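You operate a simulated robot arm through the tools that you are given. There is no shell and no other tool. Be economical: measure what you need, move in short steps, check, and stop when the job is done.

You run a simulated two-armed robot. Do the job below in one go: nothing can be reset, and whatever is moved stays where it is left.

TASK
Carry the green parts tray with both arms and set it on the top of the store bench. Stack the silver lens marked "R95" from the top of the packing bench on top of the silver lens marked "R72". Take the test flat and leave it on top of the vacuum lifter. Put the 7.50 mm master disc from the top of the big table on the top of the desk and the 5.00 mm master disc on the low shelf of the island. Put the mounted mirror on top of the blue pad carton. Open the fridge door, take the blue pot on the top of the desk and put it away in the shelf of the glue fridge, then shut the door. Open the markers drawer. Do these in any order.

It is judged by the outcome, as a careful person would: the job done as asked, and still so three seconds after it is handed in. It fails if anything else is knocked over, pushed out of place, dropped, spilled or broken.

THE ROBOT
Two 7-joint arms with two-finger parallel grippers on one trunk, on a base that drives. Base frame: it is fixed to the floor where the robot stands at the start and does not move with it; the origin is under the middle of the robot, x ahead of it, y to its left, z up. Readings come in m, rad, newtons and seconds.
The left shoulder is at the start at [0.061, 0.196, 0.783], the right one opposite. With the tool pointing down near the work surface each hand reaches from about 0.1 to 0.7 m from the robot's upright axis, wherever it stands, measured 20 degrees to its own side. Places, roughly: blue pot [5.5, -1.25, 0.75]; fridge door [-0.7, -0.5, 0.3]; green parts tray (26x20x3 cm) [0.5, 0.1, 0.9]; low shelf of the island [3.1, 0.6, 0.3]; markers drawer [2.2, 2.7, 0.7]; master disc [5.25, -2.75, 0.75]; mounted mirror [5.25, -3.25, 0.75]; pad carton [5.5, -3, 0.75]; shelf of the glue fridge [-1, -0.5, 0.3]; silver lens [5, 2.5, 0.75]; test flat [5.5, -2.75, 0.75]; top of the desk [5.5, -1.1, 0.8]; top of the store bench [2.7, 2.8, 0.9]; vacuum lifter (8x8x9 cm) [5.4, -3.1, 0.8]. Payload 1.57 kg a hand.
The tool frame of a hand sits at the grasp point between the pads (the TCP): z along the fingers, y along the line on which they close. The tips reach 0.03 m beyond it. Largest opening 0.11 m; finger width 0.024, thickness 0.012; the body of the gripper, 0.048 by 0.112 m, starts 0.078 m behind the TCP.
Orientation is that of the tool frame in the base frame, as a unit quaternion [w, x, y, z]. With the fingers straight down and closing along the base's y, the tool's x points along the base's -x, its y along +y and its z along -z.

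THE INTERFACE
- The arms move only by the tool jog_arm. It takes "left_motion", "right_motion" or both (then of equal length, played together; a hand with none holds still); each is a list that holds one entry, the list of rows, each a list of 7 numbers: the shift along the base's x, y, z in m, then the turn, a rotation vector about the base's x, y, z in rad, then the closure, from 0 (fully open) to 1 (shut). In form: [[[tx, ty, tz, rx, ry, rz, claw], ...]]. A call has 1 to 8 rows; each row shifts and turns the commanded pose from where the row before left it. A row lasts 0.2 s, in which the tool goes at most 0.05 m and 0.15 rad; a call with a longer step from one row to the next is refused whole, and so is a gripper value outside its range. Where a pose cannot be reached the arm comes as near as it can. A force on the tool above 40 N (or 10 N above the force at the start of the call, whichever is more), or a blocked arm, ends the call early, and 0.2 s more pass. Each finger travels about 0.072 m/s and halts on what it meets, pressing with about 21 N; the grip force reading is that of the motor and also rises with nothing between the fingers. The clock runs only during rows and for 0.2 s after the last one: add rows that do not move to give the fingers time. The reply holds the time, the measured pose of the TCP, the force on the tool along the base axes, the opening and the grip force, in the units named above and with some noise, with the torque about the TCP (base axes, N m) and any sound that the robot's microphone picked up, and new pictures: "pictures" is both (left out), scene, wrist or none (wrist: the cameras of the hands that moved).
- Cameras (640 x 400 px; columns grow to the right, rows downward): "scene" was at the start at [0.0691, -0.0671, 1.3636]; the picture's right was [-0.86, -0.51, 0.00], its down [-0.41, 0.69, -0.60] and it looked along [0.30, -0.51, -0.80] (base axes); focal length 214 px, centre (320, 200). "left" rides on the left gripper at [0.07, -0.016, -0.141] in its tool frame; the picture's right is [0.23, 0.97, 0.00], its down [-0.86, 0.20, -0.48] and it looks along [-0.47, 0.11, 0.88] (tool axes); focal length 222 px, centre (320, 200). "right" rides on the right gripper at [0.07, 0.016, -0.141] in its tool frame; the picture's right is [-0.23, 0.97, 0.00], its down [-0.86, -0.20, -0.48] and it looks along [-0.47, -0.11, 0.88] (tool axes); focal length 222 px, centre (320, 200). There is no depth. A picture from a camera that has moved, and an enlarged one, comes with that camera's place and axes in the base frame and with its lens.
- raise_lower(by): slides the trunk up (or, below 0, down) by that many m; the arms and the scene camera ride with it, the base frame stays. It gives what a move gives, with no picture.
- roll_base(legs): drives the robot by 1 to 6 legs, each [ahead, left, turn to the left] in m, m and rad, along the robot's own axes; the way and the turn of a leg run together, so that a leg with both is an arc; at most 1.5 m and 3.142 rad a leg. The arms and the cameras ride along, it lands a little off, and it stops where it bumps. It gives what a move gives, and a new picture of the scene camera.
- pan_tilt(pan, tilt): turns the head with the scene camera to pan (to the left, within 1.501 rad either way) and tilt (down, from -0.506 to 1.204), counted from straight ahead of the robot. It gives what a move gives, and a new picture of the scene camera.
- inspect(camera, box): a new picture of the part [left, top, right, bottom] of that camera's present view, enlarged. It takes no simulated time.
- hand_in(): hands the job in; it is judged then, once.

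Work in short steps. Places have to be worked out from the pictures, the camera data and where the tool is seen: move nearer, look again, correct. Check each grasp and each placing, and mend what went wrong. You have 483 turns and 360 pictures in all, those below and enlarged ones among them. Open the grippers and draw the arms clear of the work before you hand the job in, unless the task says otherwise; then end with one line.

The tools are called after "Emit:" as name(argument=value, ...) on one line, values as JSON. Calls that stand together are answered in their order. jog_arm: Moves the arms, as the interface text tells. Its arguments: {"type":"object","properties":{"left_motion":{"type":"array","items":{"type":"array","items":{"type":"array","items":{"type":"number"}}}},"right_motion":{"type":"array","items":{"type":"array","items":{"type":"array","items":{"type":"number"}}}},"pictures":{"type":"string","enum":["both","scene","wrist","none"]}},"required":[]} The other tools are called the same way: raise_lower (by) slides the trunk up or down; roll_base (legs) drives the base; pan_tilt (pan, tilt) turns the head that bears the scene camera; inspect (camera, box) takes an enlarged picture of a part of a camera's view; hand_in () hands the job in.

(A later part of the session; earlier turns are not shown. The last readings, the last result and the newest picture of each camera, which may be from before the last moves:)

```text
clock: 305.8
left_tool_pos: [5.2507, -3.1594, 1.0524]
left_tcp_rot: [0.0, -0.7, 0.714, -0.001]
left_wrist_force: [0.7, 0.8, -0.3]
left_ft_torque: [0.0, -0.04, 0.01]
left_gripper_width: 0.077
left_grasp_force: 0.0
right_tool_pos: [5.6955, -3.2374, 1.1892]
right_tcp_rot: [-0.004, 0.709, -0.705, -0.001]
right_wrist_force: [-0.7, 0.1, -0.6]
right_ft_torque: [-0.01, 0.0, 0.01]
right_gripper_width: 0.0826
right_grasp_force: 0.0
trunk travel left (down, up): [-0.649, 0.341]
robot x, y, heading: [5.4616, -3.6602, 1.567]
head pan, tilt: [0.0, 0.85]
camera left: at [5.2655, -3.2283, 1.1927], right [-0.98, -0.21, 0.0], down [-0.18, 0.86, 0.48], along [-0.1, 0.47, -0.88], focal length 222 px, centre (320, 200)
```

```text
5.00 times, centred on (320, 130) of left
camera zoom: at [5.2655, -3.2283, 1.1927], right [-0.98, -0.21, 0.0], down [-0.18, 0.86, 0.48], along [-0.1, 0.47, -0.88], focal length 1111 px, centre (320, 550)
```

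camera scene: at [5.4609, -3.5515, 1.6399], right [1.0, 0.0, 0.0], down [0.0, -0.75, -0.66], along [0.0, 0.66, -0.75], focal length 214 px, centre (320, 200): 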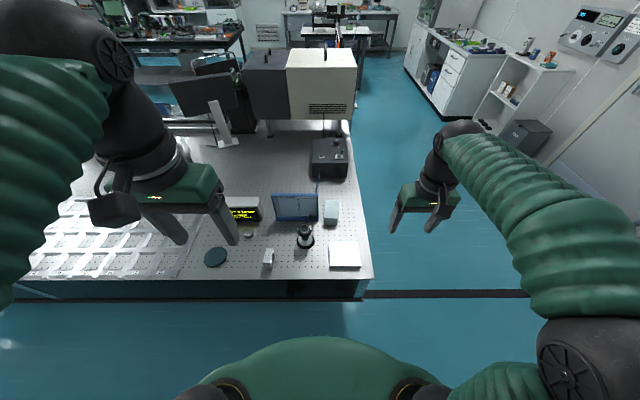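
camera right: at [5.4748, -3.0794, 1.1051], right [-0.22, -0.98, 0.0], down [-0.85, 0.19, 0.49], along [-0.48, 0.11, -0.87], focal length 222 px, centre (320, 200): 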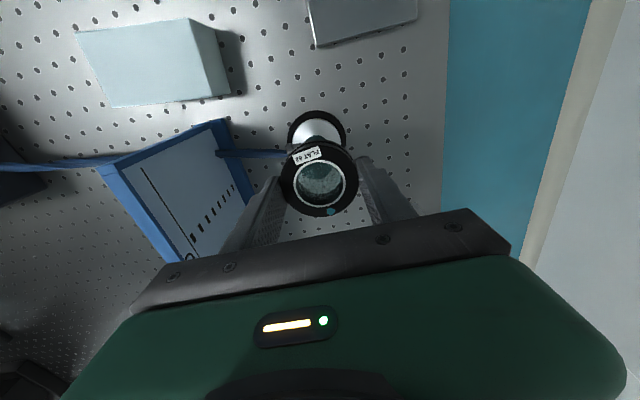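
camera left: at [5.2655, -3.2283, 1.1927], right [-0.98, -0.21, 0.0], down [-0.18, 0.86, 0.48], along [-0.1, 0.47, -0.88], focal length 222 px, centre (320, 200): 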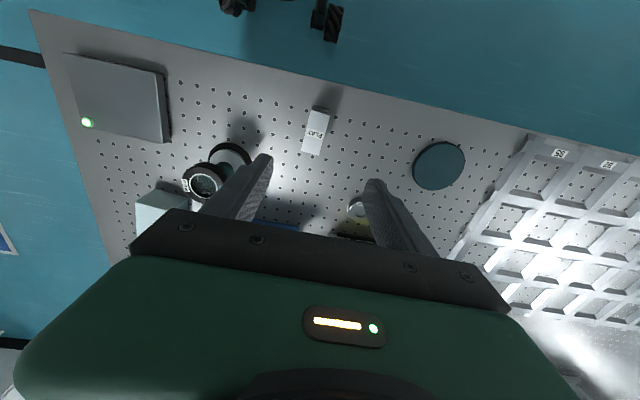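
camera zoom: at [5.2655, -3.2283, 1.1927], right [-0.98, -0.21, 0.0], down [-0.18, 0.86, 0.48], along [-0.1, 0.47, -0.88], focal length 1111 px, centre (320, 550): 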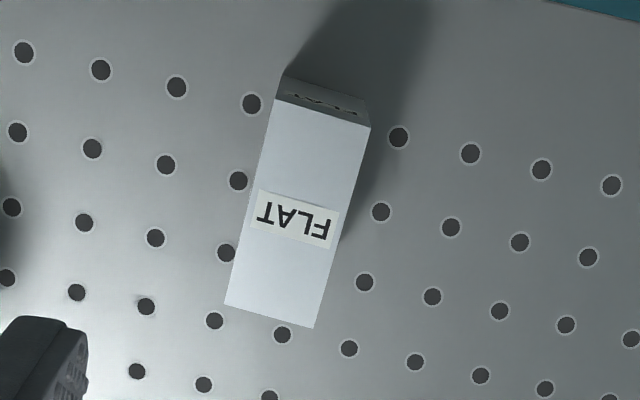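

The block is axis-aligned, 29 mm thick along x, centred ≈(5.257, −3.159). I descend onto it and close.

Emit:
jog_arm(left_motion=[[[0.006, 0, -0.04, 0, 0, 0, 0.35], [0, 0, -0.04, 0, 0, 0, 0.35], [0, 0, -0.04, 0, 0, 0, 0.35], [0, 0, -0.03, 0, 0, 0, 0.35], [0, 0, -0.03, 0, 0, 0, 0.35], [0, 0, -0.02, 0, 0, 0, 0.35], [0, 0, 0, 0, 0, 0, 0.35]]], pictures="wrist")

```text
clock: 307.4
left_tool_pos: [5.258, -3.1582, 0.8528]
left_tcp_rot: [0.002, -0.701, 0.713, 0.0]
left_wrist_force: [0.0, 0.3, 0.5]
left_ft_torque: [0.0, -0.02, -0.01]
left_gripper_width: 0.0716
left_grasp_force: 0.0
right_tool_pos: [5.6949, -3.2397, 1.189]
right_tcp_rot: [-0.004, 0.708, -0.706, -0.001]
right_wrist_force: [-0.2, -0.5, -0.1]
right_ft_torque: [-0.02, 0.02, 0.0]
right_gripper_width: 0.0825
right_grasp_force: 0.0
trunk travel left (down, up): [-0.649, 0.341]
robot x, y, heading: [5.4583, -3.6607, 1.57]
head pan, tilt: [0.0, 0.85]
camera left: at [5.2723, -3.2299, 0.994], right [-0.98, -0.21, 0.0], down [-0.18, 0.86, 0.48], along [-0.1, 0.47, -0.88], focal length 222 px, centre (320, 200)
```

left: 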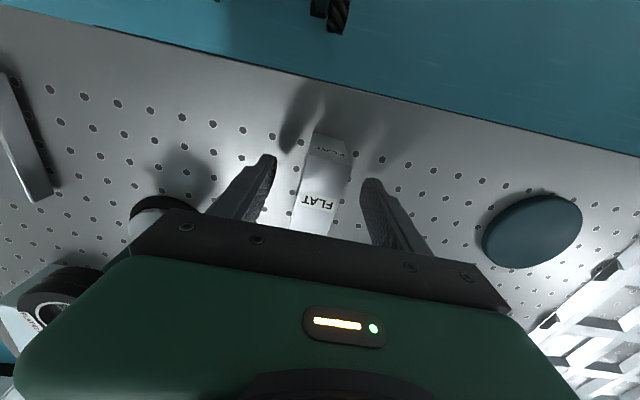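

Fingers straddle the block. Closing.

Emit:
jog_arm(left_motion=[[[0, 0, 0, 0, 0, 0, 0.5], [0, 0, 0, 0, 0, 0, 0.65], [0, 0, 0, 0, 0, 0, 0.8], [0, 0, 0, 0, 0, 0, 1], [0, 0, 0, 0, 0, 0, 1], [0, 0, 0.01, 0, 0, 0, 1], [0, 0, 0.02, 0, 0, 0, 1]]], pictures="wrist")

```text
clock: 309.0
left_tool_pos: [5.2576, -3.1614, 0.8837]
left_tcp_rot: [0.001, -0.7, 0.714, 0.0]
left_wrist_force: [-0.4, -0.3, -1.0]
left_ft_torque: [0.03, -0.01, 0.0]
left_gripper_width: 0.0279
left_grasp_force: 21.2
right_tool_pos: [5.6956, -3.2406, 1.1899]
right_tcp_rot: [-0.005, 0.709, -0.705, -0.002]
right_wrist_force: [-0.7, 0.1, 0.8]
right_ft_torque: [-0.01, 0.01, -0.02]
right_gripper_width: 0.0825
right_grasp_force: 0.0
trunk travel left (down, up): [-0.649, 0.341]
robot x, y, heading: [5.4581, -3.6572, 1.562]
head pan, tilt: [0.0, 0.85]
camera left: at [5.2718, -3.2309, 1.0248], right [-0.98, -0.21, 0.0], down [-0.18, 0.86, 0.48], along [-0.1, 0.47, -0.88], focal length 222 px, centre (320, 200)
```

left: 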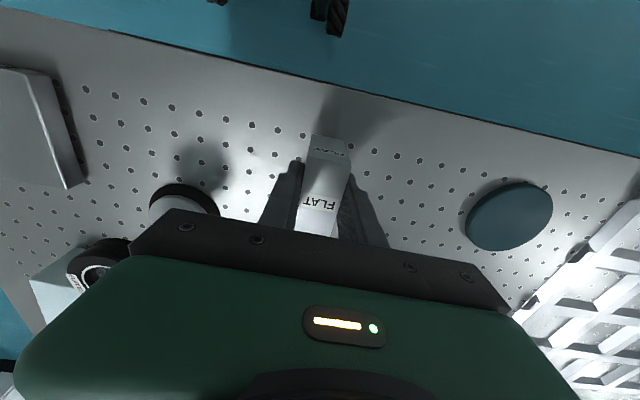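

The mirror is held (28 mm). I raise it well clear and pull in, then move to the table's south-east corner still facing +y.

Emit:
jog_arm(left_motion=[[[0, 0, 0.05, 0, 0, 0, 1], [0, 0, 0.05, 0, 0, 0, 1], [0, 0, 0.05, 0, 0, 0, 1], [0, 0, 0.05, 0, 0, 0, 1], [0, 0, 0.04, 0, 0, 0, 1], [0, -0.04, 0, 0, 0, 0, 1], [0, -0.04, 0, 0, 0, 0, 1]]], pictures="none")

Emit:
roll_base(legs=[[0, -0.55, 0.008], [0.2, 0, 0]])

```text
clock: 310.6
left_tool_pos: [5.2576, -3.2428, 1.1261]
left_tcp_rot: [0.002, -0.701, 0.714, 0.001]
left_wrist_force: [-0.4, 0.4, -1.4]
left_ft_torque: [0.02, -0.01, -0.01]
left_gripper_width: 0.0278
left_grasp_force: 20.8
right_tool_pos: [5.6952, -3.2413, 1.1911]
right_tcp_rot: [-0.007, 0.708, -0.706, -0.003]
right_wrist_force: [0.8, 1.0, 0.5]
right_ft_torque: [0.02, 0.02, 0.01]
right_gripper_width: 0.0826
right_grasp_force: 0.0
trunk travel left (down, up): [-0.649, 0.341]
robot x, y, heading: [5.4609, -3.663, 1.566]
head pan, tilt: [0.0, 0.85]
```

```text
clock: 314.9
left_tool_pos: [5.8003, -3.0457, 1.1258]
left_tcp_rot: [0.002, -0.704, 0.71, 0.002]
left_wrist_force: [0.3, -0.4, -2.4]
left_ft_torque: [0.02, 0.05, -0.01]
left_gripper_width: 0.028
left_grasp_force: 21.1
right_tool_pos: [6.2407, -3.0399, 1.1912]
right_tcp_rot: [-0.005, 0.713, -0.701, -0.003]
right_wrist_force: [0.3, 0.2, 0.0]
right_ft_torque: [0.01, 0.01, -0.01]
right_gripper_width: 0.0825
right_grasp_force: 0.1
trunk travel left (down, up): [-0.649, 0.341]
robot x, y, heading: [6.0095, -3.4613, 1.584]
head pan, tilt: [0.0, 0.85]
camera scene: at [6.0082, -3.3562, 1.6401], right [1.0, 0.01, 0.0], down [0.0, -0.75, -0.66], along [-0.01, 0.66, -0.75], focal length 214 px, centre (320, 200)
```

scene: 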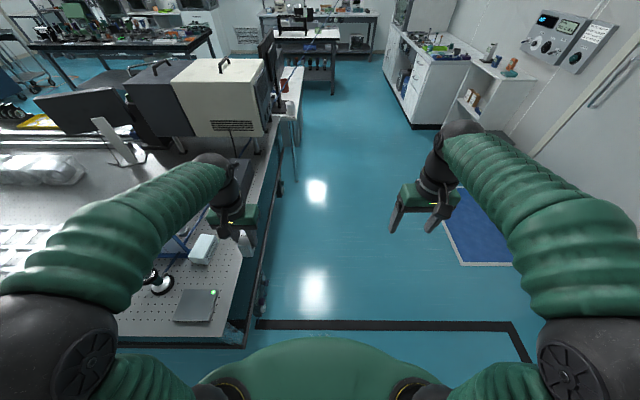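

Carton top ≈(5.518, −2.92). I extend the left hand over it at height.

Emit:
jog_arm(left_motion=[[[-0.035, 0.016, 0, 0, 0, 0, 1], [-0.035, 0.016, 0, 0, 0, 0, 1], [-0.035, 0.016, 0, 0, 0, 0, 1], [-0.035, 0.016, 0, 0, 0, 0, 1], [-0.035, 0.016, 0, 0, 0, 0, 1], [-0.035, 0.016, 0, 0, 0, 0, 1], [-0.035, 0.016, 0, 0, 0, 0, 1], [-0.035, 0.016, 0, 0, 0, 0, 1]]])

```text
clock: 316.7
left_tool_pos: [5.5164, -2.9132, 1.1215]
left_tcp_rot: [0.003, -0.704, 0.71, -0.004]
left_wrist_force: [-0.7, -0.1, -2.8]
left_ft_torque: [0.0, -0.02, -0.02]
left_gripper_width: 0.0278
left_grasp_force: 20.7
right_tool_pos: [6.2351, -3.0363, 1.1899]
right_tcp_rot: [-0.006, 0.713, -0.701, 0.0]
right_wrist_force: [0.4, 0.1, -0.8]
right_ft_torque: [-0.01, -0.04, -0.01]
right_gripper_width: 0.0826
right_grasp_force: 0.1
trunk travel left (down, up): [-0.649, 0.341]
robot x, y, heading: [6.0087, -3.4592, 1.578]
head pan, tilt: [0.0, 0.85]
camera scene: at [6.0006, -3.3487, 1.6396], right [1.0, 0.01, 0.0], down [0.01, -0.75, -0.66], along [0.0, 0.66, -0.75], focal length 214 px, centre (320, 200)
camera left: at [5.5306, -2.9834, 1.262], right [-0.98, -0.22, -0.01], down [-0.19, 0.86, 0.48], along [-0.1, 0.47, -0.88], focal length 222 px, centre (320, 200)
```

scene: 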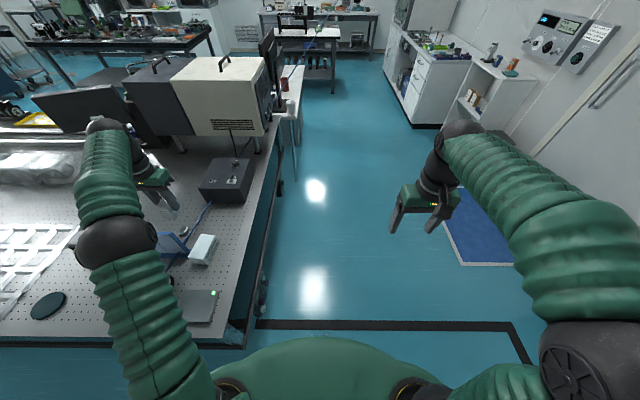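
left: 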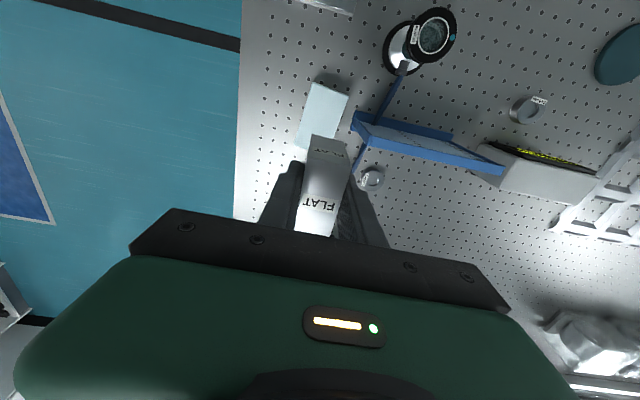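

Carton top centre refined to (5.512, −2.916). I shift and lower to just above it.

Emit:
jog_arm(left_motion=[[[-0.004, -0.003, -0.04, 0, 0, 0, 1], [0, 0, -0.04, 0, 0, 0, 1], [0, 0, -0.04, 0, 0, 0, 1], [0, 0, -0.03, 0, 0, 0, 1], [0, 0, -0.03, 0, 0, 0, 1], [0, 0, 0, 0, 0, 0, 1]]], pictures="wrist")

Emit:
inspect(camera="scene", box=[140, 200, 260, 280])

```text
clock: 318.1
left_tool_pos: [5.5134, -2.9198, 0.9443]
left_tcp_rot: [0.003, -0.705, 0.709, 0.0]
left_wrist_force: [-0.5, 0.0, -1.9]
left_ft_torque: [-0.03, -0.03, 0.01]
left_gripper_width: 0.0273
left_grasp_force: 20.8
right_tool_pos: [6.2378, -3.0388, 1.1904]
right_tcp_rot: [-0.006, 0.712, -0.702, -0.002]
right_wrist_force: [-0.4, 0.1, -0.6]
right_ft_torque: [0.04, 0.02, 0.0]
right_gripper_width: 0.0826
right_grasp_force: 0.0
trunk travel left (down, up): [-0.649, 0.341]
robot x, y, heading: [6.0111, -3.4572, 1.582]
head pan, tilt: [0.0, 0.85]
camera left: at [5.5298, -2.9896, 1.0846], right [-0.98, -0.22, 0.0], down [-0.19, 0.86, 0.48], along [-0.1, 0.47, -0.88], focal length 222 px, centre (320, 200)
```

left: 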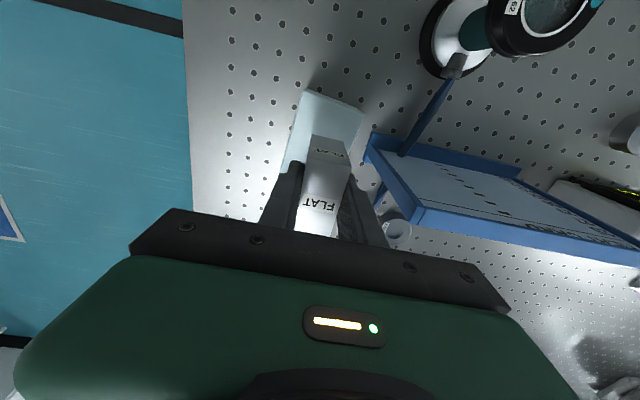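

```text
5.00 times, centred on (200, 240) of scene
camera zoom: at [6.0037, -3.351, 1.6398], right [1.0, 0.01, 0.0], down [0.01, -0.75, -0.66], along [0.0, 0.66, -0.75], focal length 1072 px, centre (920, 0)
```

zoom: 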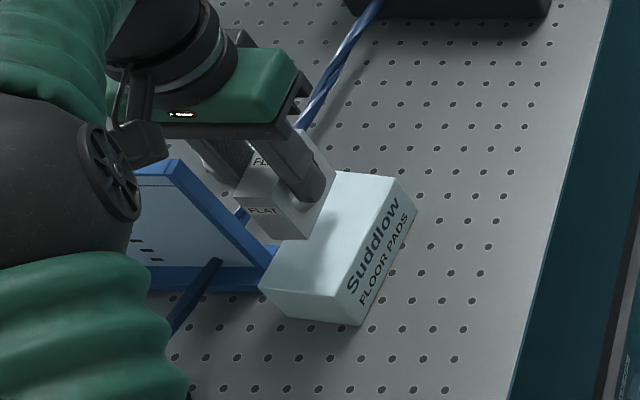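

Nearly centred over the carton. I nudge 3 mm and lower slowly to contact.

Emit:
jog_arm(left_motion=[[[0.003, -0.001, -0.012, 0, 0, 0, 1], [0, 0, -0.01, 0, 0, 0, 1], [0, 0, -0.006, 0, 0, 0, 1], [0, 0, -0.004, 0, 0, 0, 1], [0, 0, -0.004, 0, 0, 0, 1], [0, 0, -0.003, 0, 0, 0, 1], [0, 0, -0.003, 0, 0, 0, 1], [0, 0, -0.003, 0, 0, 0, 1]]], pictures="none")

Emit:
inspect(camera="scene", box=[140, 200, 260, 280])

```text
clock: 319.9
left_tool_pos: [5.5188, -2.9201, 0.9]
left_tcp_rot: [0.002, -0.704, 0.71, 0.002]
left_wrist_force: [-1.5, -0.3, 17.3]
left_ft_torque: [0.05, 0.08, 0.04]
left_gripper_width: 0.0279
left_grasp_force: 21.4
right_tool_pos: [6.239, -3.0393, 1.1911]
right_tcp_rot: [-0.005, 0.712, -0.702, -0.002]
right_wrist_force: [-0.7, 0.3, 0.7]
right_ft_torque: [-0.02, -0.03, 0.0]
right_gripper_width: 0.0828
right_grasp_force: 0.0
trunk travel left (down, up): [-0.649, 0.341]
robot x, y, heading: [6.0083, -3.4625, 1.575]
head pan, tilt: [0.0, 0.85]
```

```text
5.00 times, centred on (200, 240) of scene
camera zoom: at [6.0068, -3.3543, 1.6401], right [1.0, 0.01, 0.0], down [0.01, -0.75, -0.66], along [-0.01, 0.66, -0.75], focal length 1072 px, centre (920, 0)
```

zoom: 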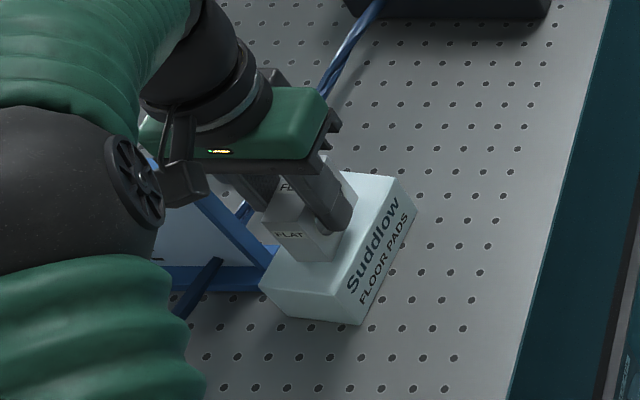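

Contact at 17 N. I ease off a touch, open modestly and rise.

Emit:
jog_arm(left_motion=[[[0, 0, 0.0015, 0, 0, 0, 1], [0, 0, 0, 0, 0, 0, 0.7], [0, 0, 0, 0, 0, 0, 0.6], [0, 0, 0, 0, 0, 0, 0.6], [0, 0, 0.03, 0, 0, 0, 0.6], [0, 0, 0.05, 0, 0, 0, 0.6], [0, 0, 0.05, 0, 0, 0, 0.6], [0, 0, 0.05, 0, 0, 0, 0.6]]], pictures="none")

Emit:
inspect(camera="scene", box=[140, 200, 260, 280])

```text
clock: 321.7
left_tool_pos: [5.5201, -2.9182, 1.0811]
left_tcp_rot: [0.002, -0.704, 0.71, 0.0]
left_wrist_force: [0.0, 0.5, 0.8]
left_ft_torque: [0.02, 0.0, 0.01]
left_gripper_width: 0.0442
left_grasp_force: 0.1
right_tool_pos: [6.2377, -3.0395, 1.1906]
right_tcp_rot: [-0.007, 0.713, -0.701, -0.002]
right_wrist_force: [-0.1, -0.5, 1.0]
right_ft_torque: [0.01, 0.02, -0.01]
right_gripper_width: 0.0828
right_grasp_force: 0.1
trunk travel left (down, up): [-0.649, 0.341]
robot x, y, heading: [6.0057, -3.4645, 1.575]
head pan, tilt: [0.0, 0.85]
```

```text
5.00 times, centred on (200, 240) of scene
camera zoom: at [6.0049, -3.3521, 1.6398], right [1.0, 0.01, 0.0], down [0.01, -0.75, -0.66], along [0.0, 0.66, -0.75], focal length 1072 px, centre (920, 0)
```

zoom: 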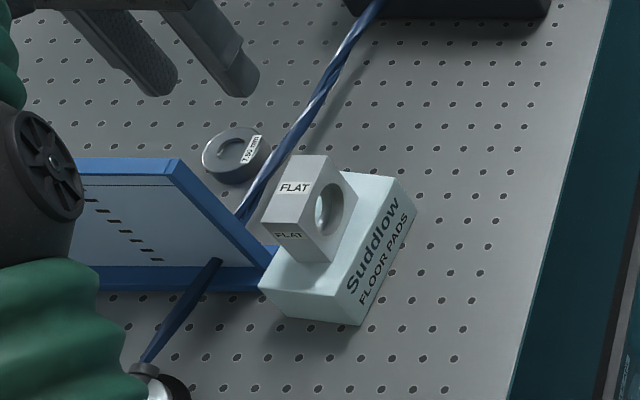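

The mirror stands on the carton. Next, the 7.50 mm disc ≈(5.387, −2.82): I retract the left hand, turn to face −x and line up the right hand.

Emit:
jog_arm(left_motion=[[[0.035, -0.016, 0.02, 0, 0, 0, 0.5], [0.035, -0.016, 0.02, 0, 0, 0, 0.5], [0.035, -0.016, 0.02, 0, 0, 0, 0.5], [0.035, -0.016, 0.02, 0, 0, 0, 0.5], [0.035, -0.016, 0.02, 0, 0, 0, 0.5], [0.035, -0.016, 0.02, 0, 0, 0, 0.5], [0.035, -0.016, 0.02, 0, 0, 0, 0.5], [0.035, -0.016, 0.02, 0, 0, 0, 0.5]]], pictures="none")

Emit:
roll_base(legs=[[0, 0, 1.567], [0, -0.4, 0]])

```text
clock: 323.5
left_tool_pos: [5.7998, -3.0496, 1.2424]
left_tcp_rot: [0.001, -0.704, 0.71, 0.002]
left_wrist_force: [0.8, -0.7, -0.2]
left_ft_torque: [0.0, 0.0, -0.01]
left_gripper_width: 0.0549
left_grasp_force: 0.0
right_tool_pos: [6.2392, -3.0396, 1.1897]
right_tcp_rot: [-0.005, 0.712, -0.702, -0.003]
right_wrist_force: [-0.2, -0.1, -0.7]
right_ft_torque: [0.02, -0.03, -0.01]
right_gripper_width: 0.0824
right_grasp_force: 0.0
trunk travel left (down, up): [-0.649, 0.341]
robot x, y, heading: [6.0045, -3.4598, 1.577]
head pan, tilt: [0.0, 0.85]
```

```text
clock: 329.8
left_tool_pos: [5.5912, -3.2726, 1.2404]
left_tcp_rot: [-0.003, 1.0, -0.006, -0.001]
left_wrist_force: [0.9, -0.3, 0.8]
left_ft_torque: [0.01, -0.04, -0.01]
left_gripper_width: 0.0549
left_grasp_force: 0.0
right_tool_pos: [5.5832, -2.833, 1.1906]
right_tcp_rot: [-0.004, 1.0, 0.008, -0.006]
right_wrist_force: [0.4, -0.1, -0.3]
right_ft_torque: [0.02, -0.02, -0.04]
right_gripper_width: 0.0826
right_grasp_force: 0.1
trunk travel left (down, up): [-0.649, 0.341]
robot x, y, heading: [6.0048, -3.063, -3.134]
head pan, tilt: [0.0, 0.85]
camera scene: at [5.8938, -3.0684, 1.6398], right [0.0, 1.0, 0.0], down [0.75, 0.01, -0.66], along [-0.66, 0.0, -0.75], focal length 214 px, centre (320, 200)
```

scene: 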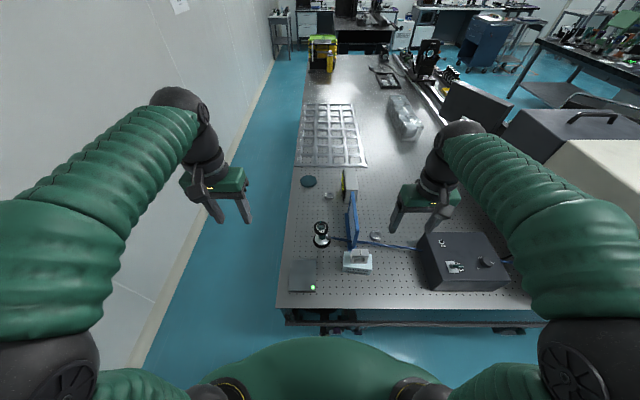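

Disc reads (5.39, −2.816). I move the right hand over it and descend to about z 0.98 for a look.

Emit:
jog_arm(right_motion=[[[-0.04, 0.004, 0, 0, 0, 0, 0.15], [-0.04, 0.004, 0, 0, 0, 0, 0.15], [-0.04, 0.004, 0, 0, 0, 0, 0.15], [-0.04, 0.004, 0, 0, 0, 0, 0.15], [-0.034, 0.001, 0, 0, 0, 0, 0.15], [0, 0, -0.05, 0, 0, 0, 0.15], [0, 0, -0.05, 0, 0, 0, 0.15], [0, 0, -0.05, 0, 0, 0, 0.15]]], pictures="wrist")

```text
clock: 331.6
left_tool_pos: [5.5894, -3.2687, 1.2413]
left_tcp_rot: [0.0, 1.0, -0.006, 0.0]
left_wrist_force: [0.5, 0.2, 0.4]
left_ft_torque: [0.0, 0.0, -0.02]
left_gripper_width: 0.0551
left_grasp_force: 0.1
right_tool_pos: [5.3887, -2.8131, 1.0376]
right_tcp_rot: [-0.003, 1.0, 0.008, -0.004]
right_wrist_force: [0.1, 0.0, -0.3]
right_ft_torque: [0.03, -0.02, -0.02]
right_gripper_width: 0.0934
right_grasp_force: 0.0
trunk travel left (down, up): [-0.649, 0.341]
robot x, y, heading: [6.0069, -3.0616, -3.137]
head pan, tilt: [0.0, 0.85]
camera right: at [5.4593, -2.8291, 1.1791], right [-0.21, -0.98, 0.0], down [-0.85, 0.19, 0.49], along [-0.47, 0.11, -0.87], focal length 222 px, centre (320, 200)
```

right: 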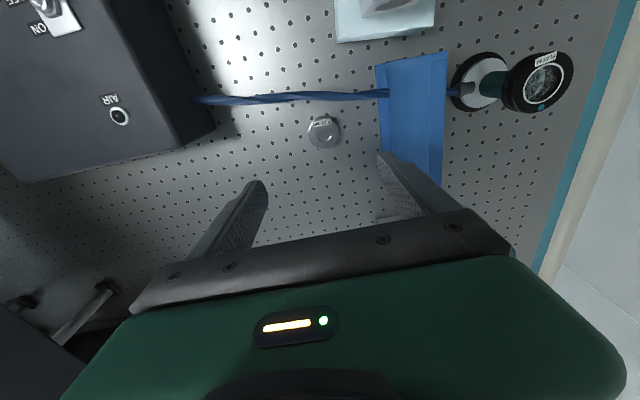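

Disc centre (5.3855, −2.8175), about 5 cm wide. Keeping a few mm away from the card, I narrow the jaws to 8 cm and descend.

Emit:
jog_arm(right_motion=[[[-0.002, 0.001, -0.03, 0, 0, 0, 0.27], [0, 0, -0.04, 0, 0, 0, 0.27], [0, 0, -0.04, 0, 0, 0, 0.27], [0, 0, -0.04, 0, 0, 0, 0.27], [0, 0, -0.03, 0, 0, 0, 0.27], [0, 0, -0.01, 0, 0, 0, 0.27], [0, 0, 0, 0, 0, 0, 0.27]]], pictures="wrist")

```text
clock: 333.2
left_tool_pos: [5.5921, -3.2679, 1.242]
left_tcp_rot: [-0.001, 1.0, -0.007, -0.002]
left_wrist_force: [-0.3, 0.1, 0.1]
left_ft_torque: [0.02, 0.03, -0.01]
left_gripper_width: 0.055
left_grasp_force: 0.1
right_tool_pos: [5.3869, -2.8117, 0.8491]
right_tcp_rot: [-0.002, 1.0, 0.007, -0.006]
right_wrist_force: [-1.0, 0.2, -0.3]
right_ft_torque: [0.0, 0.0, 0.01]
right_gripper_width: 0.0802
right_grasp_force: 0.1
trunk travel left (down, up): [-0.649, 0.341]
robot x, y, heading: [6.0053, -3.0616, -3.136]
head pan, tilt: [0.0, 0.85]
camera right: at [5.4589, -2.8267, 0.9908], right [-0.21, -0.98, 0.0], down [-0.85, 0.19, 0.49], along [-0.48, 0.11, -0.87], focal length 222 px, centre (320, 200)
```

right: 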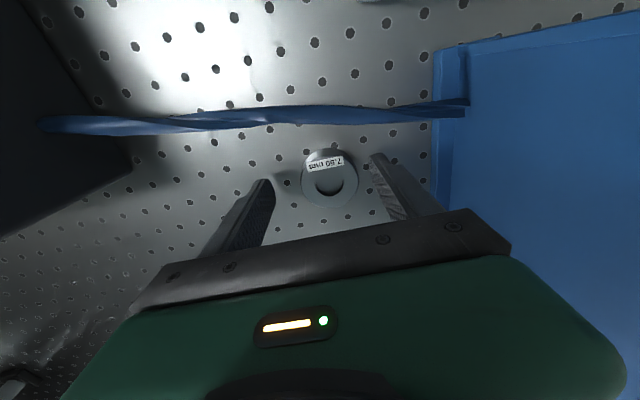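

Fingers straddle the disc clear of the card and hose. Down 1.2 cm and close.

Emit:
jog_arm(right_motion=[[[0, 0, -0.008, 0, 0, 0, 0.27], [0, 0, -0.005, 0, 0, 0, 0.27], [0, 0, 0, 0, 0, 0, 0.45], [0, 0, 0, 0, 0, 0, 0.6], [0, 0, 0, 0, 0, 0, 0.8], [0, 0, 0, 0, 0, 0, 1], [0, 0, 0, 0, 0, 0, 1]]], pictures="wrist")

```text
clock: 334.8
left_tool_pos: [5.5929, -3.2684, 1.2424]
left_tcp_rot: [-0.001, 1.0, -0.005, -0.001]
left_wrist_force: [0.1, 0.0, -0.4]
left_ft_torque: [0.01, -0.01, 0.01]
left_gripper_width: 0.0552
left_grasp_force: 0.0
right_tool_pos: [5.3869, -2.8119, 0.837]
right_tcp_rot: [-0.003, 1.0, 0.007, -0.005]
right_wrist_force: [-0.2, -0.7, -0.3]
right_ft_torque: [-0.06, 0.03, -0.01]
right_gripper_width: 0.0492
right_grasp_force: 20.8
trunk travel left (down, up): [-0.649, 0.341]
robot x, y, heading: [6.007, -3.0586, -3.138]
head pan, tilt: [0.0, 0.85]
camera right: at [5.4592, -2.8266, 0.9782], right [-0.21, -0.98, 0.0], down [-0.85, 0.19, 0.49], along [-0.48, 0.11, -0.87], focal length 222 px, centre (320, 200)
```

right: 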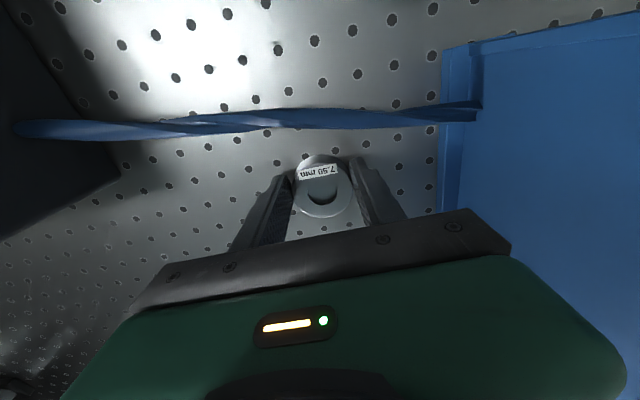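

The 7.50 disc is held. I lift it high, tuck in, and go round to the aisle for the 5.00 disc.

Emit:
jog_arm(right_motion=[[[0, 0, 0.05, 0, 0, 0, 1], [0, 0, 0.05, 0, 0, 0, 1], [0, 0, 0.05, 0, 0, 0, 1], [0, 0, 0.05, 0, 0, 0, 1], [0, 0, 0.05, 0, 0, 0, 1], [0, 0, 0.05, 0, 0, 0, 1], [0.04, 0, 0.02, 0, 0, 0, 1], [0.04, 0, 0.02, 0, 0, 0, 1]]], pictures="none")

Emit:
jog_arm(right_motion=[[[0.04, 0, 0, 0, 0, 0, 1], [0.04, 0, 0, 0, 0, 0, 1], [0.04, 0, 0, 0, 0, 0, 1]]], pictures="none")

Emit:
roll_base(legs=[[0, 0.4, 0], [0, 0, -1.574], [-0.2, 0, 0], [0, 0.66, 0]])

```text
clock: 336.6
left_tool_pos: [5.5949, -3.2688, 1.2422]
left_tcp_rot: [-0.001, 1.0, -0.007, -0.002]
left_wrist_force: [0.2, -0.2, -0.5]
left_ft_torque: [-0.02, 0.0, -0.01]
left_gripper_width: 0.0548
left_grasp_force: 0.1
right_tool_pos: [5.4694, -2.8104, 1.1811]
right_tcp_rot: [-0.003, 1.0, 0.008, -0.005]
right_wrist_force: [0.4, -1.0, -2.5]
right_ft_torque: [0.02, 0.01, 0.01]
right_gripper_width: 0.0494
right_grasp_force: 21.0
trunk travel left (down, up): [-0.649, 0.341]
robot x, y, heading: [6.0057, -3.0597, -3.138]
head pan, tilt: [0.0, 0.85]
```

```text
clock: 337.4
left_tool_pos: [5.5923, -3.2685, 1.2422]
left_tcp_rot: [-0.001, 1.0, -0.006, -0.002]
left_wrist_force: [0.3, 0.2, 0.1]
left_ft_torque: [0.02, -0.01, 0.01]
left_gripper_width: 0.0552
left_grasp_force: 0.0
right_tool_pos: [5.5875, -2.8109, 1.1785]
right_tcp_rot: [-0.003, 1.0, 0.007, -0.006]
right_wrist_force: [0.8, -0.7, -1.5]
right_ft_torque: [-0.01, 0.01, 0.01]
right_gripper_width: 0.0492
right_grasp_force: 21.3
trunk travel left (down, up): [-0.649, 0.341]
robot x, y, heading: [6.0045, -3.0657, -3.14]
head pan, tilt: [0.0, 0.85]
```

```text
clock: 348.3
left_tool_pos: [5.1477, -3.2395, 1.2436]
left_tcp_rot: [0.0, -0.696, 0.718, 0.002]
left_wrist_force: [0.1, -0.5, 0.5]
left_ft_torque: [0.0, 0.02, -0.01]
left_gripper_width: 0.055
left_grasp_force: 0.0
right_tool_pos: [5.605, -3.2431, 1.1773]
right_tcp_rot: [0.004, -0.705, 0.709, 0.003]
right_wrist_force: [0.0, 0.0, -2.7]
right_ft_torque: [0.01, 0.05, 0.0]
right_gripper_width: 0.0491
right_grasp_force: 20.7
trunk travel left (down, up): [-0.649, 0.341]
robot x, y, heading: [5.3388, -3.6581, 1.559]
head pan, tilt: [0.0, 0.85]
camera scene: at [5.3498, -3.5472, 1.6398], right [1.0, -0.01, 0.0], down [-0.01, -0.75, -0.66], along [0.01, 0.66, -0.75], focal length 214 px, centre (320, 200)
```

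scene: 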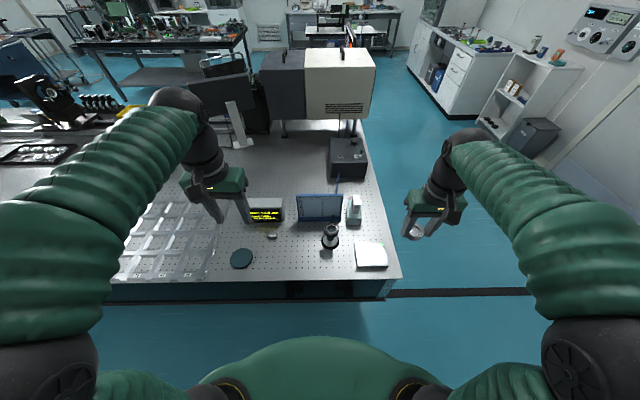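

5.00 disc ≈(5.139, −3.032). I bring the left hand over it.

Emit:
jog_arm(left_motion=[[[-0.003, 0.045, 0, 0, 0, 0, 0.2], [-0.003, 0.045, 0, 0, 0, 0, 0.2], [-0.003, 0.045, 0, 0, 0, 0, 0.2], [0, 0.045, 0, 0, 0, 0, 0.2], [0, 0.027, -0.03, 0, 0, 0, 0.2], [0, 0, -0.05, 0, 0, 0, 0.2], [0, 0, -0.05, 0, 0, 0, 0.2], [0, 0, -0.05, 0, 0, 0, 0.2]]], pictures="wrist")

```text
clock: 350.1
left_tool_pos: [5.1327, -3.0433, 1.0609]
left_tcp_rot: [0.003, -0.696, 0.718, 0.001]
left_wrist_force: [0.9, 0.2, 0.0]
left_ft_torque: [-0.01, -0.01, 0.02]
left_gripper_width: 0.088
left_grasp_force: 0.1
left hand out of reach, approached as far as the arm can: row 4
right_tool_pos: [5.5992, -3.2425, 1.1781]
right_tcp_rot: [0.004, -0.705, 0.709, 0.0]
right_wrist_force: [-0.6, 0.5, -2.1]
right_ft_torque: [-0.06, -0.02, -0.05]
right_gripper_width: 0.0493
right_grasp_force: 20.9
trunk travel left (down, up): [-0.649, 0.341]
robot x, y, heading: [5.3426, -3.6589, 1.563]
head pan, tilt: [0.0, 0.85]
camera left: at [5.1475, -3.1142, 1.2013], right [-0.98, -0.2, 0.0], down [-0.17, 0.86, 0.48], along [-0.09, 0.47, -0.88], focal length 222 px, centre (320, 200)
```

left: 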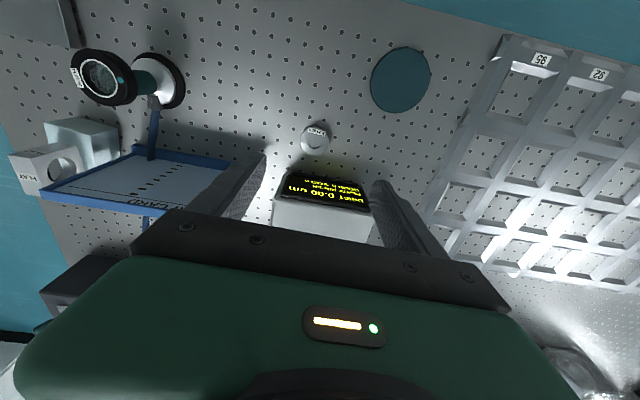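

Disc at (5.140, −3.026). I drive 3 cm closer for reach, correct, and descend.

Emit:
roll_base(legs=[[0.03, 0, 0]])

Emit:
jog_arm(left_motion=[[[0.007, -0.013, -0.03, 0, 0, 0, 0.3], [0, 0, -0.04, 0, 0, 0, 0.3], [0, 0, -0.04, 0, 0, 0, 0.3], [0, 0, -0.04, 0, 0, 0, 0.3], [0, 0, -0.03, 0, 0, 0, 0.3], [0, 0, -0.02, 0, 0, 0, 0.3], [0, 0, 0, 0, 0, 0, 0.3]]], pictures="wrist")

```text
clock: 350.9
left_tool_pos: [5.1337, -3.022, 1.0677]
left_tcp_rot: [0.005, -0.696, 0.718, 0.003]
left_wrist_force: [0.0, 0.2, 0.3]
left_ft_torque: [0.04, 0.0, -0.01]
left_gripper_width: 0.0881
left_grasp_force: 0.1
right_tool_pos: [5.6, -3.2216, 1.1827]
right_tcp_rot: [0.008, -0.705, 0.709, 0.005]
right_wrist_force: [0.6, -0.2, -1.9]
right_ft_torque: [0.05, 0.0, -0.02]
right_gripper_width: 0.0493
right_grasp_force: 20.9
trunk travel left (down, up): [-0.649, 0.341]
robot x, y, heading: [5.3437, -3.6278, 1.555]
head pan, tilt: [0.0, 0.85]
camera scene: at [5.3424, -3.5276, 1.6407], right [1.0, -0.01, 0.0], down [-0.01, -0.75, -0.66], along [0.01, 0.66, -0.75], focal length 214 px, centre (320, 200)
```

scene: 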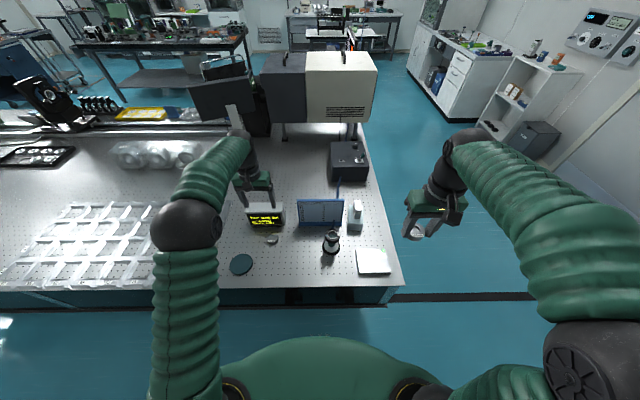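

```text
clock: 352.5
left_tool_pos: [5.1411, -3.0286, 0.8631]
left_tcp_rot: [0.003, -0.696, 0.718, 0.002]
left_wrist_force: [1.2, 0.8, 0.4]
left_ft_torque: [-0.02, -0.01, 0.0]
left_gripper_width: 0.077
left_grasp_force: 0.1
right_tool_pos: [5.5987, -3.2147, 1.1789]
right_tcp_rot: [0.005, -0.705, 0.709, 0.003]
right_wrist_force: [-0.3, 0.2, -2.9]
right_ft_torque: [-0.02, -0.02, 0.04]
right_gripper_width: 0.0493
right_grasp_force: 21.1
trunk travel left (down, up): [-0.649, 0.341]
robot x, y, heading: [5.3397, -3.6258, 1.555]
head pan, tilt: [0.0, 0.85]
camera left: at [5.1545, -3.1002, 1.0042], right [-0.98, -0.2, 0.0], down [-0.17, 0.86, 0.48], along [-0.09, 0.47, -0.88], focal length 222 px, centre (320, 200)
```

left: 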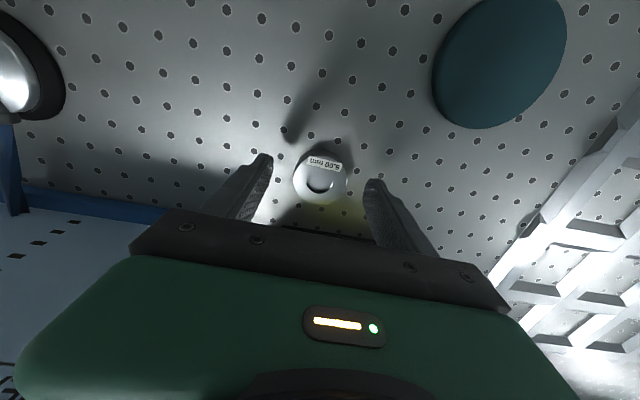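

The disc is between the fingers. Down 2.5 cm, then close.

Emit:
jog_arm(left_motion=[[[0, 0.001, -0.012, 0, 0, 0, 0.3], [0, 0, -0.008, 0, 0, 0, 0.3], [0, 0, -0.005, 0, 0, 0, 0.35], [0, 0, 0, 0, 0, 0, 0.5], [0, 0, 0, 0, 0, 0, 0.7], [0, 0, 0, 0, 0, 0, 0.9], [0, 0, 0, 0, 0, 0, 1]]], pictures="wrist")

```text
clock: 354.1
left_tool_pos: [5.1401, -3.0281, 0.8385]
left_tcp_rot: [0.002, -0.696, 0.718, 0.003]
left_wrist_force: [-0.9, 1.2, 0.8]
left_ft_torque: [0.05, 0.05, -0.03]
left_gripper_width: 0.0493
left_grasp_force: 20.9
right_tool_pos: [5.5998, -3.2148, 1.1791]
right_tcp_rot: [0.006, -0.705, 0.709, 0.003]
right_wrist_force: [-0.6, -0.5, -2.5]
right_ft_torque: [0.0, 0.03, 0.03]
right_gripper_width: 0.0494
right_grasp_force: 20.7
trunk travel left (down, up): [-0.649, 0.341]
robot x, y, heading: [5.3413, -3.6273, 1.556]
head pan, tilt: [0.0, 0.85]
camera left: at [5.1545, -3.0991, 0.9789], right [-0.98, -0.2, 0.0], down [-0.17, 0.86, 0.48], along [-0.09, 0.47, -0.88], focal length 222 px, centre (320, 200)
```

left: 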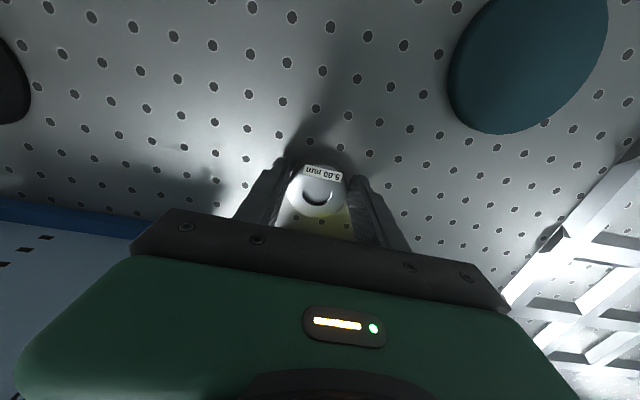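

The 5.00 disc is held. I raise both hands high and tuck, then leave along the aisle.

Emit:
jog_arm(left_motion=[[[0, 0, 0.05, 0, 0, 0, 1], [0, 0, 0.05, 0, 0, 0, 1], [0, 0, 0.05, 0, 0, 0, 1], [0, 0, 0.05, 0, 0, 0, 1], [0, 0, 0.05, 0, 0, 0, 1], [0, 0, 0.05, 0, 0, 0, 1], [0, -0.03, 0.04, 0, 0, 0, 1], [0, -0.03, 0.04, 0, 0, 0, 1]]], right_motion=[[[0, 0, 0.02, 0, 0, 0, 1], [0, 0, 0.02, 0, 0, 0, 1], [0, 0, 0.02, 0, 0, 0, 1], [0, 0, 0.02, 0, 0, 0, 1], [0, 0, 0.02, 0, 0, 0, 1], [0, 0, 0, 0, 0, 0, 1], [0, 0, 0, 0, 0, 0, 1], [0, 0, 0, 0, 0, 0, 1]]], pictures="none")

Emit:
jog_arm(left_motion=[[[0, -0.04, 0.02, 0, 0, 0, 1], [0, -0.04, 0.02, 0, 0, 0, 1], [0, -0.04, 0.02, 0, 0, 0, 1], [0, -0.02, 0, 0, 0, 0, 1]]], pictures="none")

Emit:
roll_base(legs=[[-0.04, 0, 0.013], [0, 1.5, 0], [0, 1.5, 0]])

```text
clock: 355.9
left_tool_pos: [5.1416, -3.0909, 1.2198]
left_tcp_rot: [0.003, -0.696, 0.718, 0.001]
left_wrist_force: [-1.4, 0.1, -2.4]
left_ft_torque: [0.02, -0.02, -0.02]
left_gripper_width: 0.0491
left_grasp_force: 21.4
right_tool_pos: [5.5997, -3.2174, 1.2795]
right_tcp_rot: [0.008, -0.705, 0.709, 0.004]
right_wrist_force: [-0.5, 0.1, -1.6]
right_ft_torque: [-0.04, 0.01, -0.03]
right_gripper_width: 0.0493
right_grasp_force: 21.1
trunk travel left (down, up): [-0.649, 0.341]
robot x, y, heading: [5.3399, -3.6275, 1.556]
head pan, tilt: [0.0, 0.85]
```

```text
clock: 356.9
left_tool_pos: [5.1414, -3.2277, 1.2792]
left_tcp_rot: [0.003, -0.696, 0.718, 0.001]
left_wrist_force: [-0.9, 0.0, -2.1]
left_ft_torque: [-0.03, -0.02, -0.01]
left_gripper_width: 0.0491
left_grasp_force: 20.7
right_tool_pos: [5.5993, -3.2152, 1.2798]
right_tcp_rot: [0.007, -0.705, 0.709, 0.002]
right_wrist_force: [0.7, 0.2, -2.6]
right_ft_torque: [0.01, -0.03, -0.01]
right_gripper_width: 0.0493
right_grasp_force: 20.8
trunk travel left (down, up): [-0.649, 0.341]
robot x, y, heading: [5.3415, -3.6217, 1.557]
head pan, tilt: [0.0, 0.85]
```

```text
clock: 371.9
left_tool_pos: [2.1329, -3.2457, 1.2792]
left_tcp_rot: [0.001, -0.697, 0.717, 0.001]
left_wrist_force: [-0.3, -0.1, -2.1]
left_ft_torque: [-0.05, -0.03, 0.0]
left_gripper_width: 0.0492
left_grasp_force: 21.0
right_tool_pos: [2.5911, -3.2321, 1.2779]
right_tcp_rot: [0.005, -0.705, 0.709, 0.004]
right_wrist_force: [-0.1, 0.6, -3.1]
right_ft_torque: [0.0, 0.0, 0.0]
right_gripper_width: 0.049
right_grasp_force: 21.6
trunk travel left (down, up): [-0.649, 0.341]
robot x, y, heading: [2.3321, -3.642, 1.559]
head pan, tilt: [0.0, 0.85]
camera scene: at [2.335, -3.5346, 1.6398], right [1.0, -0.01, 0.0], down [-0.01, -0.75, -0.66], along [0.01, 0.66, -0.75], focal length 214 px, centre (320, 200)
```

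scene: 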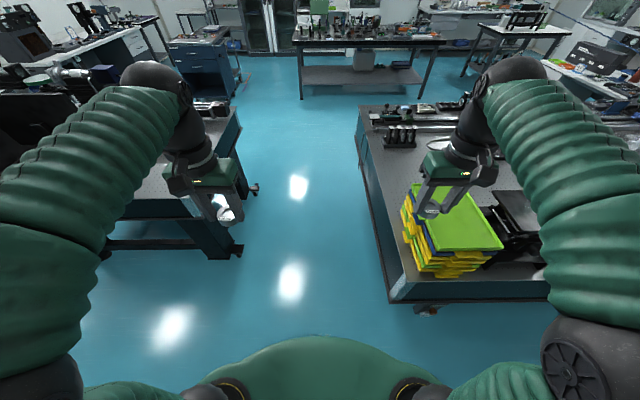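

I shift to mid-gap and drive north toward the island's south side.

Emit:
roll_base(legs=[[0, 0.1, 0.012], [1.5, 0, 0], [1.3, 0, 0]])

Emit:
pan_tilt(pan=-0.6, tilt=0.55)

```text
clock: 386.2
left_tool_pos: [2.056, -0.4581, 1.2789]
left_tcp_rot: [0.003, -0.696, 0.718, 0.002]
left_wrist_force: [-0.1, -0.2, -1.8]
left_ft_torque: [-0.05, 0.01, -0.02]
left_gripper_width: 0.0494
left_grasp_force: 20.7
right_tool_pos: [2.5152, -0.4444, 1.2791]
right_tcp_rot: [0.007, -0.704, 0.71, 0.003]
right_wrist_force: [-0.1, -1.1, -2.3]
right_ft_torque: [0.01, -0.04, -0.03]
right_gripper_width: 0.0492
right_grasp_force: 21.3
trunk travel left (down, up): [-0.649, 0.341]
robot x, y, heading: [2.2564, -0.8609, 1.55]
head pan, tilt: [0.0, 0.85]
camera scene: at [2.2568, -0.7461, 1.6398], right [1.0, -0.02, 0.0], down [-0.01, -0.75, -0.66], along [0.01, 0.66, -0.75], focal length 214 px, centre (320, 200)
```

scene: 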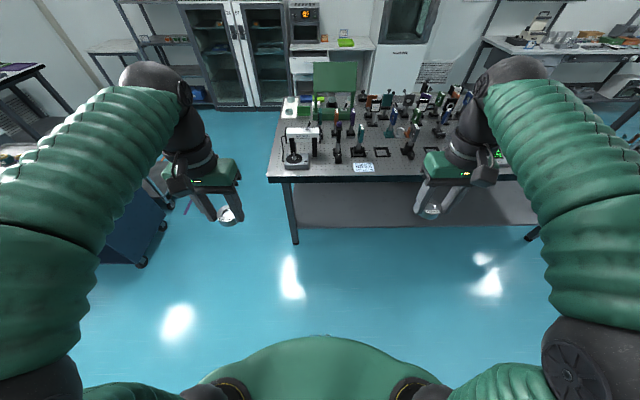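

```text
clock: 387.2
left_tool_pos: [2.057, -0.4583, 1.2791]
left_tcp_rot: [0.004, -0.695, 0.719, 0.003]
left_wrist_force: [0.2, -0.5, -2.7]
left_ft_torque: [0.0, -0.02, -0.01]
left_gripper_width: 0.0492
left_grasp_force: 21.1
right_tool_pos: [2.5141, -0.4464, 1.2798]
right_tcp_rot: [0.007, -0.704, 0.71, 0.002]
right_wrist_force: [-0.8, 0.2, -1.9]
right_ft_torque: [-0.04, 0.02, -0.03]
right_gripper_width: 0.0491
right_grasp_force: 20.7
trunk travel left (down, up): [-0.649, 0.341]
robot x, y, heading: [2.2551, -0.8579, 1.553]
head pan, tilt: [-0.6, 0.55]
camera scene: at [2.3075, -0.7503, 1.6651], right [0.82, -0.58, 0.0], down [-0.3, -0.43, -0.85], along [0.49, 0.69, -0.52], focal length 214 px, centre (320, 200)
```

scene: 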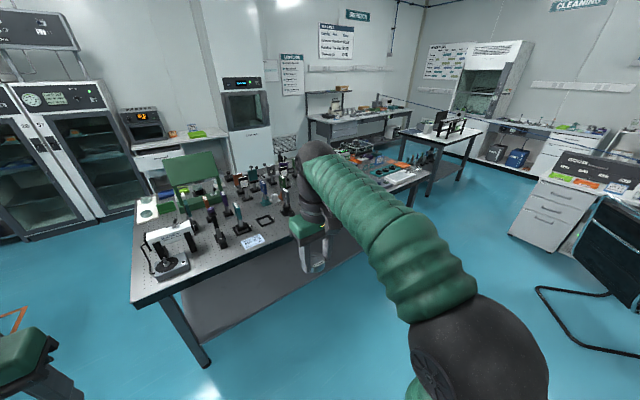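

The island's low shelf edge is at about y≈0.15, z≈0.3, empty at the left part. I move in front of it at x≈2.7 and pull the right hand in before lowering.

Emit:
roll_base(legs=[[0, -0.45, 0.018], [0.33, 0, 0]])

Emit:
jog_arm(left_motion=[[[0, 0, 0, 0, 0, 0, 1], [0, 0, 0, 0, 0, 0, 1], [0, 0, 0, 0, 0, 0, 1], [0, 0, 0, 0, 0, 0, 1]]], right_motion=[[[0.02, -0.03, 0, 0, 0, 0, 1], [0.02, -0.03, 0, 0, 0, 0, 1], [0.02, -0.03, 0, 0, 0, 0, 1], [0.02, -0.03, 0, 0, 0, 0, 1]]], pictures="none")

Emit:
raise_lower(by=-0.5)

Emit:
pan_tilt(pan=0.0, tilt=0.6)

```text
clock: 391.6
left_tool_pos: [2.4894, -0.1399, 1.2796]
left_tcp_rot: [0.004, -0.704, 0.71, 0.002]
left_wrist_force: [-0.7, 0.3, -2.2]
left_ft_torque: [-0.02, -0.02, 0.01]
left_gripper_width: 0.0493
left_grasp_force: 20.9
right_tool_pos: [2.9465, -0.1167, 1.2811]
right_tcp_rot: [-0.007, 0.713, -0.701, -0.003]
right_wrist_force: [-0.2, -0.1, -1.8]
right_ft_torque: [-0.01, 0.0, 0.01]
right_gripper_width: 0.0491
right_grasp_force: 21.3
trunk travel left (down, up): [-0.649, 0.341]
robot x, y, heading: [2.7017, -0.5298, 1.576]
head pan, tilt: [-0.6, 0.55]
camera scene: at [2.7479, -0.4273, 1.6655], right [0.83, -0.56, 0.0], down [-0.29, -0.43, -0.85], along [0.48, 0.71, -0.52], focal length 214 px, centre (320, 200)
```

scene: 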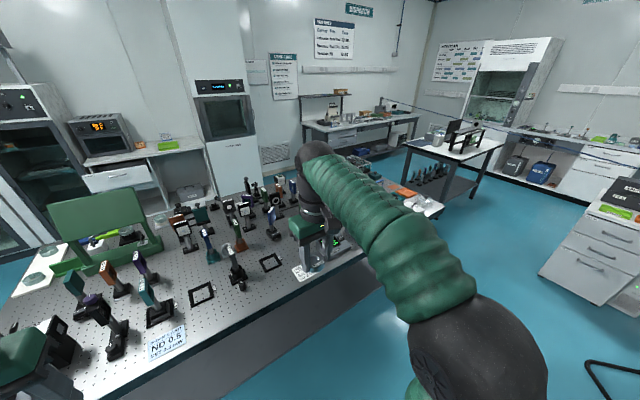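

```text
clock: 392.6
left_tool_pos: [2.4931, -0.14, 1.2802]
left_tcp_rot: [0.003, -0.704, 0.711, 0.003]
left_wrist_force: [0.0, -0.7, -3.0]
left_ft_torque: [-0.05, -0.03, 0.01]
left_gripper_width: 0.0493
left_grasp_force: 21.7
right_tool_pos: [3.0315, -0.2364, 1.2807]
right_tcp_rot: [-0.008, 0.713, -0.701, -0.003]
right_wrist_force: [0.2, 0.3, -2.8]
right_ft_torque: [0.01, 0.0, 0.05]
right_gripper_width: 0.0492
right_grasp_force: 21.1
trunk travel left (down, up): [-0.649, 0.341]
robot x, y, heading: [2.701, -0.532, 1.58]
head pan, tilt: [-0.6, 0.55]
```

```text
refused: -0.5 is not a number from -0.4 to 0.4
```

```text
clock: 393.6
left_tool_pos: [2.4947, -0.1377, 1.2795]
left_tcp_rot: [0.002, -0.704, 0.71, 0.001]
left_wrist_force: [-0.6, 1.2, -3.0]
left_ft_torque: [-0.05, 0.0, -0.02]
left_gripper_width: 0.0493
left_grasp_force: 20.2
right_tool_pos: [3.0312, -0.2333, 1.2809]
right_tcp_rot: [-0.007, 0.713, -0.701, -0.003]
right_wrist_force: [0.1, -0.3, -2.1]
right_ft_torque: [-0.01, -0.05, 0.02]
right_gripper_width: 0.0492
right_grasp_force: 21.5
trunk travel left (down, up): [-0.649, 0.341]
robot x, y, heading: [2.6994, -0.5299, 1.576]
head pan, tilt: [0.0, 0.6]
camera scene: at [2.701, -0.4101, 1.6606], right [1.0, 0.01, 0.0], down [0.0, -0.57, -0.82], along [-0.01, 0.82, -0.57], focal length 214 px, centre (320, 200)
```

scene: 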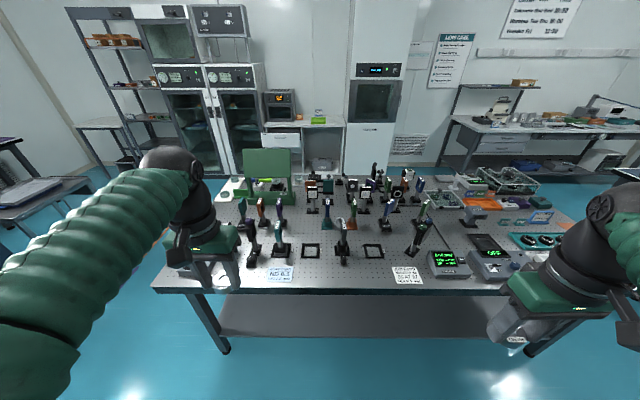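

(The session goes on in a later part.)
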